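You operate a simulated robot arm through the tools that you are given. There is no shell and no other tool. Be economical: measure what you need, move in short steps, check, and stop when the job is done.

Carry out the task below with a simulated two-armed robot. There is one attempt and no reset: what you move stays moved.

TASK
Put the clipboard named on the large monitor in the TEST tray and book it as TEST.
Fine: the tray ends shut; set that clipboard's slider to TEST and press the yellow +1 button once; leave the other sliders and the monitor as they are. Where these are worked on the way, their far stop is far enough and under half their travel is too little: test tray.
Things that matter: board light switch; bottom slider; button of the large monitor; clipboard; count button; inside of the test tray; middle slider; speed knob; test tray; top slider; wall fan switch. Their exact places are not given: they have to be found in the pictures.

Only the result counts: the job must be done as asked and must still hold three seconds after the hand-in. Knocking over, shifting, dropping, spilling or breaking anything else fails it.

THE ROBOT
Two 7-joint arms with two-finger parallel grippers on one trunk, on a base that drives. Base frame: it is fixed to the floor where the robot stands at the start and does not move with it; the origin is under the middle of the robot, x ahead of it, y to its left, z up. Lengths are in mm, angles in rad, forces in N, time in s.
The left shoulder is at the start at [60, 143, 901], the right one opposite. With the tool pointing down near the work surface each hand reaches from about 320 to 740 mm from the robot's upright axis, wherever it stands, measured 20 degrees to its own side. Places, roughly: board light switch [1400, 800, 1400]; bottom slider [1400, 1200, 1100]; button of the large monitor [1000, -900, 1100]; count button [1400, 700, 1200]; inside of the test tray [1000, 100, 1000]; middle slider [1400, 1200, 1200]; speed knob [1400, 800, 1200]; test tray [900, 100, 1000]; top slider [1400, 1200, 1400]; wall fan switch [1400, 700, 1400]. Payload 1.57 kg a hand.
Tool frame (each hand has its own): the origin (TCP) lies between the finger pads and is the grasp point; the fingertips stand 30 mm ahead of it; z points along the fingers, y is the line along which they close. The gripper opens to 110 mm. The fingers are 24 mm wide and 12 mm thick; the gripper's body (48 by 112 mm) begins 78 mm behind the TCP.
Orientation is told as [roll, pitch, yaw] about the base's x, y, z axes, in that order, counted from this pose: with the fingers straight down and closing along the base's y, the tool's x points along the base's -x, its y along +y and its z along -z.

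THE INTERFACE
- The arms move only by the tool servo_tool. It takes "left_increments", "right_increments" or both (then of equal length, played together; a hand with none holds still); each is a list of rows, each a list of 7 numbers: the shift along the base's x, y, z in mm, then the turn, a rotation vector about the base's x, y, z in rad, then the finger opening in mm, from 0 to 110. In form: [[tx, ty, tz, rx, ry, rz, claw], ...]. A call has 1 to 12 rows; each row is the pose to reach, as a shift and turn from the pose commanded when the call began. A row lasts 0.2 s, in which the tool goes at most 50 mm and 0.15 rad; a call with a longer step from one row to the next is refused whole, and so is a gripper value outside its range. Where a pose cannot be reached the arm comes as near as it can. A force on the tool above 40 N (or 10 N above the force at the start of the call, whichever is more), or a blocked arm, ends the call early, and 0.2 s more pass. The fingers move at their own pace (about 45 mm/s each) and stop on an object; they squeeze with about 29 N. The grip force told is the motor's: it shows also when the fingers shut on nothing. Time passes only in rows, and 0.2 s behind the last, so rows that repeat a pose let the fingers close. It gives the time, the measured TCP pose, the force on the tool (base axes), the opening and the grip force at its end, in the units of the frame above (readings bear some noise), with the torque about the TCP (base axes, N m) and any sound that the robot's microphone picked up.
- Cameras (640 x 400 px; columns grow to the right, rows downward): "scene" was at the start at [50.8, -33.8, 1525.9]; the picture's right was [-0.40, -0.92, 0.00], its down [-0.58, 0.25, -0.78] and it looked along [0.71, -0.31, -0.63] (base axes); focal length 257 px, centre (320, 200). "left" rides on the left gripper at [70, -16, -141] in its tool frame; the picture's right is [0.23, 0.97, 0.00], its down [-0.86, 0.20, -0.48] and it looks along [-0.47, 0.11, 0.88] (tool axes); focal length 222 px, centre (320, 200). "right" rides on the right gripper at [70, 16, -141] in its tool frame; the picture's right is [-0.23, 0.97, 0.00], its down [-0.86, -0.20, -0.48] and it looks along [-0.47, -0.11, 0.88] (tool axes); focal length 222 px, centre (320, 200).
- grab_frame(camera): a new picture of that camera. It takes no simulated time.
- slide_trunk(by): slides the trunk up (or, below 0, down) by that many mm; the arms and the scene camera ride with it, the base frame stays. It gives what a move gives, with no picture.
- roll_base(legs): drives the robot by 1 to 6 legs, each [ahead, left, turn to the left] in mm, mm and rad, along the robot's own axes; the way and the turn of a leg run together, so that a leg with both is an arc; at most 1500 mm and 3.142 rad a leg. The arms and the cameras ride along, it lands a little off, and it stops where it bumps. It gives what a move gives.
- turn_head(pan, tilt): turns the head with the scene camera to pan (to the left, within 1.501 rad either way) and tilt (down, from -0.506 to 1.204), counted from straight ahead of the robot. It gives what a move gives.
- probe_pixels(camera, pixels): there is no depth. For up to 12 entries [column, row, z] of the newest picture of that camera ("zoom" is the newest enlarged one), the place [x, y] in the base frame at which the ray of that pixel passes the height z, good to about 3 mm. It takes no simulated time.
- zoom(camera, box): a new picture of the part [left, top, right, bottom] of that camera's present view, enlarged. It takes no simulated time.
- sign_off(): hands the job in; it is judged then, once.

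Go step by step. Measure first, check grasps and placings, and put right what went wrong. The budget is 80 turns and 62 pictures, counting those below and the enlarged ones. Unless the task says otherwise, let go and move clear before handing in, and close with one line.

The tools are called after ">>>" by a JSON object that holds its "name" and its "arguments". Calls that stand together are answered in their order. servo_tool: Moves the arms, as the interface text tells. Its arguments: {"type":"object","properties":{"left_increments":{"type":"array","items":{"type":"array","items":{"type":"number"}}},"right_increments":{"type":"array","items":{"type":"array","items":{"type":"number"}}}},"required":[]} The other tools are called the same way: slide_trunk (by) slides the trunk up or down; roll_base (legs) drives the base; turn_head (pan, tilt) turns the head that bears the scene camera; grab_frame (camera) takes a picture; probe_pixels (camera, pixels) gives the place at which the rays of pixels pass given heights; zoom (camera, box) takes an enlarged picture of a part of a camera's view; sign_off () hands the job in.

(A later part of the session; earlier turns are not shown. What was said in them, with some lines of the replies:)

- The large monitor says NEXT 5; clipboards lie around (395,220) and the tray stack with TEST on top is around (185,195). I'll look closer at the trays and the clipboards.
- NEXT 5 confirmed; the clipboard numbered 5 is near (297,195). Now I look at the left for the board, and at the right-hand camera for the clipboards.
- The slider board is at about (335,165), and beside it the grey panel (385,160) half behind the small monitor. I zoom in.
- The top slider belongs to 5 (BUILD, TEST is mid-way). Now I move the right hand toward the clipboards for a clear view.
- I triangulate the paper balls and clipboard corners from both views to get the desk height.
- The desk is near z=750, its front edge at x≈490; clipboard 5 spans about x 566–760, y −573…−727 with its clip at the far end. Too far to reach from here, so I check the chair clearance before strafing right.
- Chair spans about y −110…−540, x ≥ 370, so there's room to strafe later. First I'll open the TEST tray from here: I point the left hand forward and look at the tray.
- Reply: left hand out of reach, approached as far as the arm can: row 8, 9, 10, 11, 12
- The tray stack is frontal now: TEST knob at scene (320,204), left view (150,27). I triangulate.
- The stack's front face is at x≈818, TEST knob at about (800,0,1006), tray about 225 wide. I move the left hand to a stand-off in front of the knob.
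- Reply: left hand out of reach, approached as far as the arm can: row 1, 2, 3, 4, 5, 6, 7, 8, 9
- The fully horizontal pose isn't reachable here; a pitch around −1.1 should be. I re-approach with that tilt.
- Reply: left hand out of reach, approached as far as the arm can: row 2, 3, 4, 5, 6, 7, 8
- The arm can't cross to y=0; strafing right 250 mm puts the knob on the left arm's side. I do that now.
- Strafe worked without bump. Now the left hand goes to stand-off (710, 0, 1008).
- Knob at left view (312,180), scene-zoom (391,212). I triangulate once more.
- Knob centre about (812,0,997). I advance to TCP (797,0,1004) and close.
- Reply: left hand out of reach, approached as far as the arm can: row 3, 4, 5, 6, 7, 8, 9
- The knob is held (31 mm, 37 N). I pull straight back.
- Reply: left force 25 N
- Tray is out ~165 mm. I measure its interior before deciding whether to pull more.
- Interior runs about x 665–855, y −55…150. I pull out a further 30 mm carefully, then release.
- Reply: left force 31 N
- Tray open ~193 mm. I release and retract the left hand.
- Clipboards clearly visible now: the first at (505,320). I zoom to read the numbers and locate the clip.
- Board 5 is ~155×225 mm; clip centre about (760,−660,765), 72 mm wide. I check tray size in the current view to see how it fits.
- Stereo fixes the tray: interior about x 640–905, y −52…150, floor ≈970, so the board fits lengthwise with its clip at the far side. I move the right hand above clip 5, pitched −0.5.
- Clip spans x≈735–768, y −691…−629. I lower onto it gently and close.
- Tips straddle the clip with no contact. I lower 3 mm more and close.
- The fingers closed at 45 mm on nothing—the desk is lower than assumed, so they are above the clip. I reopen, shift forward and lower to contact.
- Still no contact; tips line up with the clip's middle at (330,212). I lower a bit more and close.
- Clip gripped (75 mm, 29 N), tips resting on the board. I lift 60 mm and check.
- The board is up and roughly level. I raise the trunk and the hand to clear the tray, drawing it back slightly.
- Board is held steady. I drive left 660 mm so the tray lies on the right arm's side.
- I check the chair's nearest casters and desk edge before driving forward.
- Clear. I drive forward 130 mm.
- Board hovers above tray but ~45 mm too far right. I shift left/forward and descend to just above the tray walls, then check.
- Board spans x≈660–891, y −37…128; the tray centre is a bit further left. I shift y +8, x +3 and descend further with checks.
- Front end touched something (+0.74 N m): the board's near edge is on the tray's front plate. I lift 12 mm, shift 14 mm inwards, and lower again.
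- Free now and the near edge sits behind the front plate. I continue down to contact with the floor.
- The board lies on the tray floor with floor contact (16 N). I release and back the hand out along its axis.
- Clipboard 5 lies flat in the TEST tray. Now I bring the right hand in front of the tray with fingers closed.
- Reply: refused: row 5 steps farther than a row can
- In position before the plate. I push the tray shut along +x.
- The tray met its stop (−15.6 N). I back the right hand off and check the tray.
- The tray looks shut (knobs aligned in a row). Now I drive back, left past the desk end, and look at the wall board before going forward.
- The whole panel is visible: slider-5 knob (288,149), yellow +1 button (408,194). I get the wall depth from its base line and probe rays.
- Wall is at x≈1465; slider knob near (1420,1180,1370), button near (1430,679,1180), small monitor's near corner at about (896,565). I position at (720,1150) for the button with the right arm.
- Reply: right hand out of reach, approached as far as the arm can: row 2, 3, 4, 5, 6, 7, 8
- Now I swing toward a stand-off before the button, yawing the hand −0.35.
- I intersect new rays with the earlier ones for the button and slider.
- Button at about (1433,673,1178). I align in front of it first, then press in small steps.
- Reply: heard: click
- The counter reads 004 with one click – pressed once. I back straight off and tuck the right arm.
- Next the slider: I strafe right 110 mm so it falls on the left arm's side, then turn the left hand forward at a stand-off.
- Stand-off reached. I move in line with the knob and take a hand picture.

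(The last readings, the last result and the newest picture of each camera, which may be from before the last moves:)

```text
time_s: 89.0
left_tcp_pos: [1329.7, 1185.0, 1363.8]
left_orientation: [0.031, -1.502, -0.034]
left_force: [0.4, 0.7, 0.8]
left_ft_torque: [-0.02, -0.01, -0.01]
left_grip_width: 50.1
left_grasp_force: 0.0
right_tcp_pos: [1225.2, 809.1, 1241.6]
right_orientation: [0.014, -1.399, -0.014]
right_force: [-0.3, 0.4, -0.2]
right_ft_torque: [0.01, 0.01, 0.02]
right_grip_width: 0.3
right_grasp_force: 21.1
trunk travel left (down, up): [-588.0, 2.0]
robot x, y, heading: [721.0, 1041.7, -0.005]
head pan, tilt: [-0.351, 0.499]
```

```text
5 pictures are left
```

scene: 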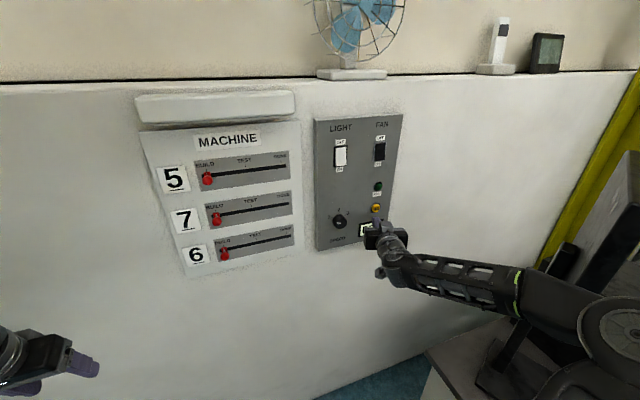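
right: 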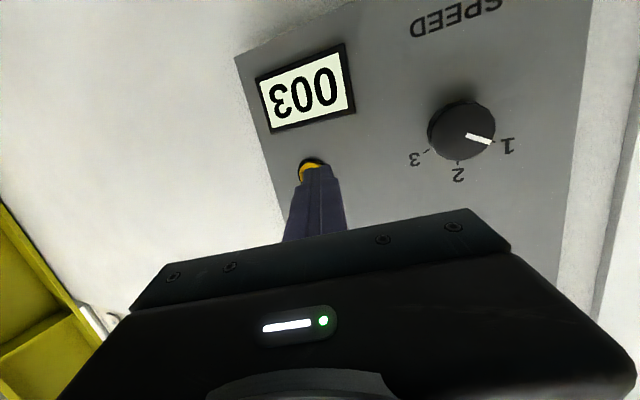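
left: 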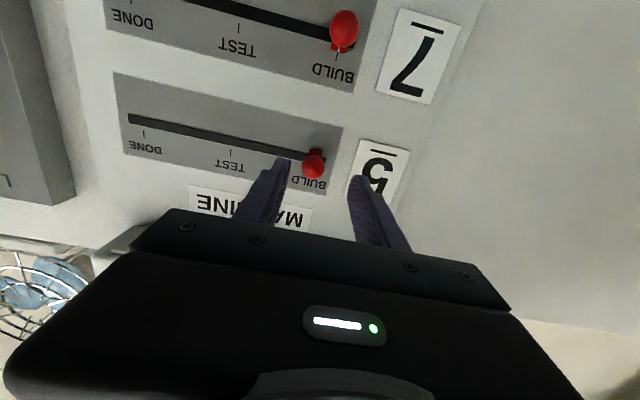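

Knob (313,163) sits between the fingers. I probe the knob ray plus the TEST/DONE ticks and slot ends.

>>> {"name": "probe_pixels", "arguments": {"camera": "left", "pixels": [[313, 163, 1365], [313, 163, 1360], [313, 163, 1355], [231, 153, 1355], [144, 134, 1335], [130, 119, 1340], [322, 155, 1350], [317, 172, 1365], [231, 153, 1365], [144, 134, 1365]]}}

```text
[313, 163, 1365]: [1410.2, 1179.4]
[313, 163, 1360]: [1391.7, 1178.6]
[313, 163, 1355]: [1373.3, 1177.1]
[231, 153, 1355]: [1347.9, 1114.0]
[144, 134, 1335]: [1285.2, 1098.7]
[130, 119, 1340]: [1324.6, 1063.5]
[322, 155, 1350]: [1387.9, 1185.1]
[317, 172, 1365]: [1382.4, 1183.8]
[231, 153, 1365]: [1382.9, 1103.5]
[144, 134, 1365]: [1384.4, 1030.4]
```

Knob near (1425,1180,1369), TEST about 94 mm to the right. I advance and close on the knob.

>>> {"name": "servo_tool", "arguments": {"left_increments": [[20, -5, 5, 0, 0, 0, 50], [40, -5, 6, 0, 0, 0, 50], [58, -5, 6, 0, 0, 0, 50], [68, -5, 6, 0, 0, 0, 50], [68, -5, 6, 0, 0, 0, 30], [68, -5, 6, 0, 0, 0, 10], [68, -5, 6, 0, 0, 0, 5], [68, -5, 6, 0, 0, 0, 5]]}}

```text
time_s: 90.8
left_tcp_pos: [1399.2, 1179.7, 1371.1]
left_orientation: [0.025, -1.502, -0.026]
left_force: [-0.6, -1.1, 0.6]
left_ft_torque: [0.02, 0.0, -0.01]
left_grip_width: 23.5
left_grasp_force: 34.7
right_tcp_pos: [1225.4, 809.7, 1241.5]
right_orientation: [0.012, -1.399, -0.012]
right_force: [0.5, -0.7, 0.2]
right_ft_torque: [-0.01, -0.03, 0.0]
right_grip_width: 0.0
right_grasp_force: 21.2
trunk travel left (down, up): [-588.0, 2.0]
robot x, y, heading: [717.5, 1047.4, -0.001]
head pan, tilt: [-0.351, 0.499]
```

Gripped at 23.5 mm, the ball's size. I slide it −92 mm in y.

>>> {"name": "servo_tool", "arguments": {"left_increments": [[0, -12, 0, 0, 0, 0, 5], [0, -25, 0, 0, 0, 0, 5], [0, -38, 0, 0, 0, 0, 5], [0, -51, 0, 0, 0, 0, 5], [0, -64, 0, 0, 0, 0, 5], [0, -77, 0, 0, 0, 0, 5], [0, -86, 0, 0, 0, 0, 5], [0, -92, 0, 0, 0, 0, 5], [0, -92, 0, 0, 0, 0, 5]]}}

>>> {"name": "zoom", "arguments": {"camera": "left", "box": [160, 60, 480, 240]}}

```text
time_s: 92.8
left_tcp_pos: [1398.9, 1087.6, 1370.5]
left_orientation: [0.03, -1.504, -0.034]
left_force: [7.4, -2.2, 4.9]
left_ft_torque: [-0.03, -0.04, 0.01]
left_grip_width: 23.4
left_grasp_force: 35.7
right_tcp_pos: [1225.7, 809.8, 1241.9]
right_orientation: [0.012, -1.396, -0.012]
right_force: [-0.6, 0.1, 0.1]
right_ft_torque: [-0.02, 0.01, 0.01]
right_grip_width: 0.1
right_grasp_force: 21.8
trunk travel left (down, up): [-588.0, 2.0]
robot x, y, heading: [714.7, 1039.1, 0.001]
head pan, tilt: [-0.351, 0.499]
```

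```text
2.00 times, centred on (320, 150) of left
```

zoom: 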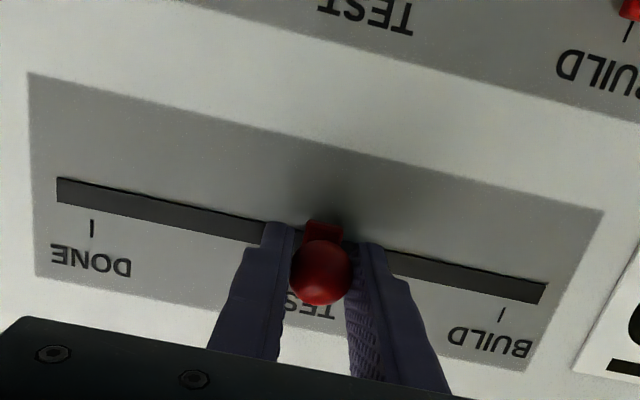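

Knob looks slightly short of the TEST mark. I calibrate with ray probes.

>>> {"name": "probe_pixels", "arguments": {"camera": "zoom", "pixels": [[502, 314, 1360], [502, 314, 1380], [91, 228, 1360], [91, 228, 1380], [324, 234, 1360], [324, 234, 1380], [57, 190, 1360], [57, 190, 1380], [546, 292, 1360], [546, 292, 1380], [324, 263, 1360], [324, 263, 1380]]}}

```text
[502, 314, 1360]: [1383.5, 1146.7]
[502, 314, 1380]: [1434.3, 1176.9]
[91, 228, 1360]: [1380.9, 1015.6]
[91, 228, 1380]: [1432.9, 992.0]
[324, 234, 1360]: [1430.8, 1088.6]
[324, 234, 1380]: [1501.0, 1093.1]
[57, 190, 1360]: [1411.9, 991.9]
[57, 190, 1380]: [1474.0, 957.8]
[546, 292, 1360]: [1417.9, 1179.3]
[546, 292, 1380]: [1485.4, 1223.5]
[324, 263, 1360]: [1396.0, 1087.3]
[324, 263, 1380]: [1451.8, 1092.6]
```

TEST lies at y≈1084.5 and the knob is at ≈1088.5, so I slide 4 mm more, release and back off.

>>> {"name": "servo_tool", "arguments": {"left_increments": [[0, -2, 0, 0, 0, 0, 5], [0, -4, 0, 0, 0, 0, 5], [0, -4, 0, 0, 0, 0, 5], [0, -4, 0, 0, 0, 0, 30], [0, -4, 0, 0, 0, 0, 50], [0, -4, 0, 0, 0, 0, 50], [-20, -4, 0, 0, 0, 0, 50], [-50, -4, 0, 0, 0, 0, 50], [-90, 10, 0, 0, 0, 0, 50], [-130, 40, 0, 0, 0, 0, 50], [-150, 75, -10, 0, 0, 0, 50], [-150, 110, -40, 0, 0, 0, 50]]}}

>>> {"name": "turn_head", "arguments": {"pan": 0.0, "tilt": 0.4}}

>>> {"name": "zoom", "arguments": {"camera": "scene", "box": [180, 80, 480, 260]}}

```text
time_s: 95.4
left_tcp_pos: [1247.7, 1195.5, 1329.5]
left_orientation: [0.041, -1.504, -0.046]
left_force: [0.0, -0.6, 0.0]
left_ft_torque: [0.0, -0.01, 0.03]
left_grip_width: 50.2
left_grasp_force: 0.0
right_tcp_pos: [1225.5, 811.2, 1242.0]
right_orientation: [0.01, -1.398, -0.011]
right_force: [0.3, -0.2, 0.4]
right_ft_torque: [0.01, -0.02, -0.02]
right_grip_width: 0.0
right_grasp_force: 21.6
trunk travel left (down, up): [-588.0, 2.0]
robot x, y, heading: [719.6, 1035.6, -0.004]
head pan, tilt: [-0.351, 0.499]
```

```text
time_s: 96.3
left_tcp_pos: [1247.6, 1195.9, 1329.9]
left_orientation: [0.024, -1.504, -0.026]
left_force: [0.8, -0.1, -0.5]
left_ft_torque: [-0.03, -0.01, 0.0]
left_grip_width: 50.3
left_grasp_force: 0.0
right_tcp_pos: [1225.8, 810.8, 1241.7]
right_orientation: [0.012, -1.397, -0.012]
right_force: [0.2, 0.2, -0.6]
right_ft_torque: [0.01, -0.01, -0.01]
right_grip_width: 0.0
right_grasp_force: 21.4
trunk travel left (down, up): [-588.0, 2.0]
robot x, y, heading: [713.4, 1041.6, 0.002]
head pan, tilt: [0.0, 0.4]
```

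```text
2.13 times, centred on (330, 170) of scene
```

zoom: 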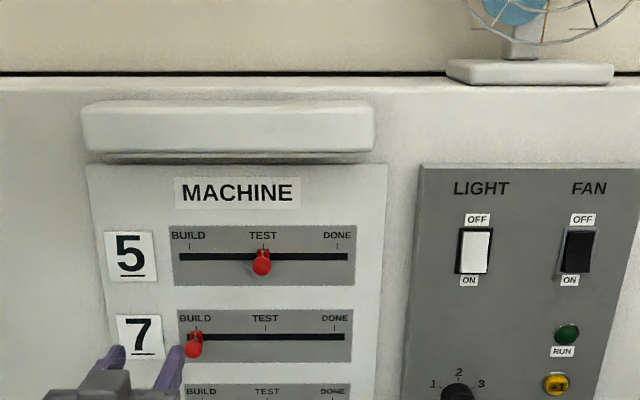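

Slider 5 sits on TEST (262 vs tick 263), 7 is untouched. One last look at the tray.

>>> {"name": "turn_head", "arguments": {"pan": -1.3, "tilt": 0.5}}

>>> {"name": "grab_frame", "arguments": {"camera": "scene"}}

```text
time_s: 97.7
left_tcp_pos: [1247.5, 1197.2, 1330.5]
left_orientation: [0.023, -1.504, -0.024]
left_force: [-0.4, 0.0, -1.0]
left_ft_torque: [0.01, 0.04, 0.05]
left_grip_width: 50.2
left_grasp_force: 0.0
right_tcp_pos: [1225.5, 810.9, 1241.9]
right_orientation: [0.013, -1.398, -0.013]
right_force: [-0.2, -1.1, -0.1]
right_ft_torque: [-0.01, 0.02, 0.02]
right_grip_width: 0.0
right_grasp_force: 21.7
trunk travel left (down, up): [-588.0, 2.0]
robot x, y, heading: [718.7, 1037.7, 0.002]
head pan, tilt: [-1.3, 0.499]
```

```text
2 pictures are left
```

scene: 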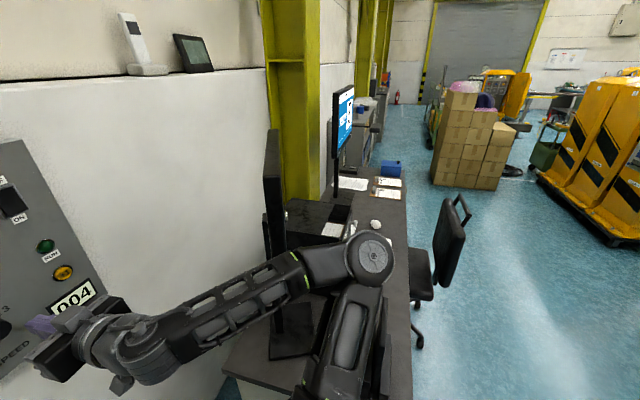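

The counter reads 004 and the hands are clear; the tray itself is hidden behind the arm in this view. It met its stop when I pushed it and its knob lined up with the others afterwards, so I hand in.

>>> {"name": "sign_off", "arguments": {}}

```text
The job is handed in.
```

The job is handed in: clipboard 5 is in the TEST tray, which I pushed shut to its stop; slider 5 is on TEST, and the +1 button was pressed once (counter went from 003 to 004).
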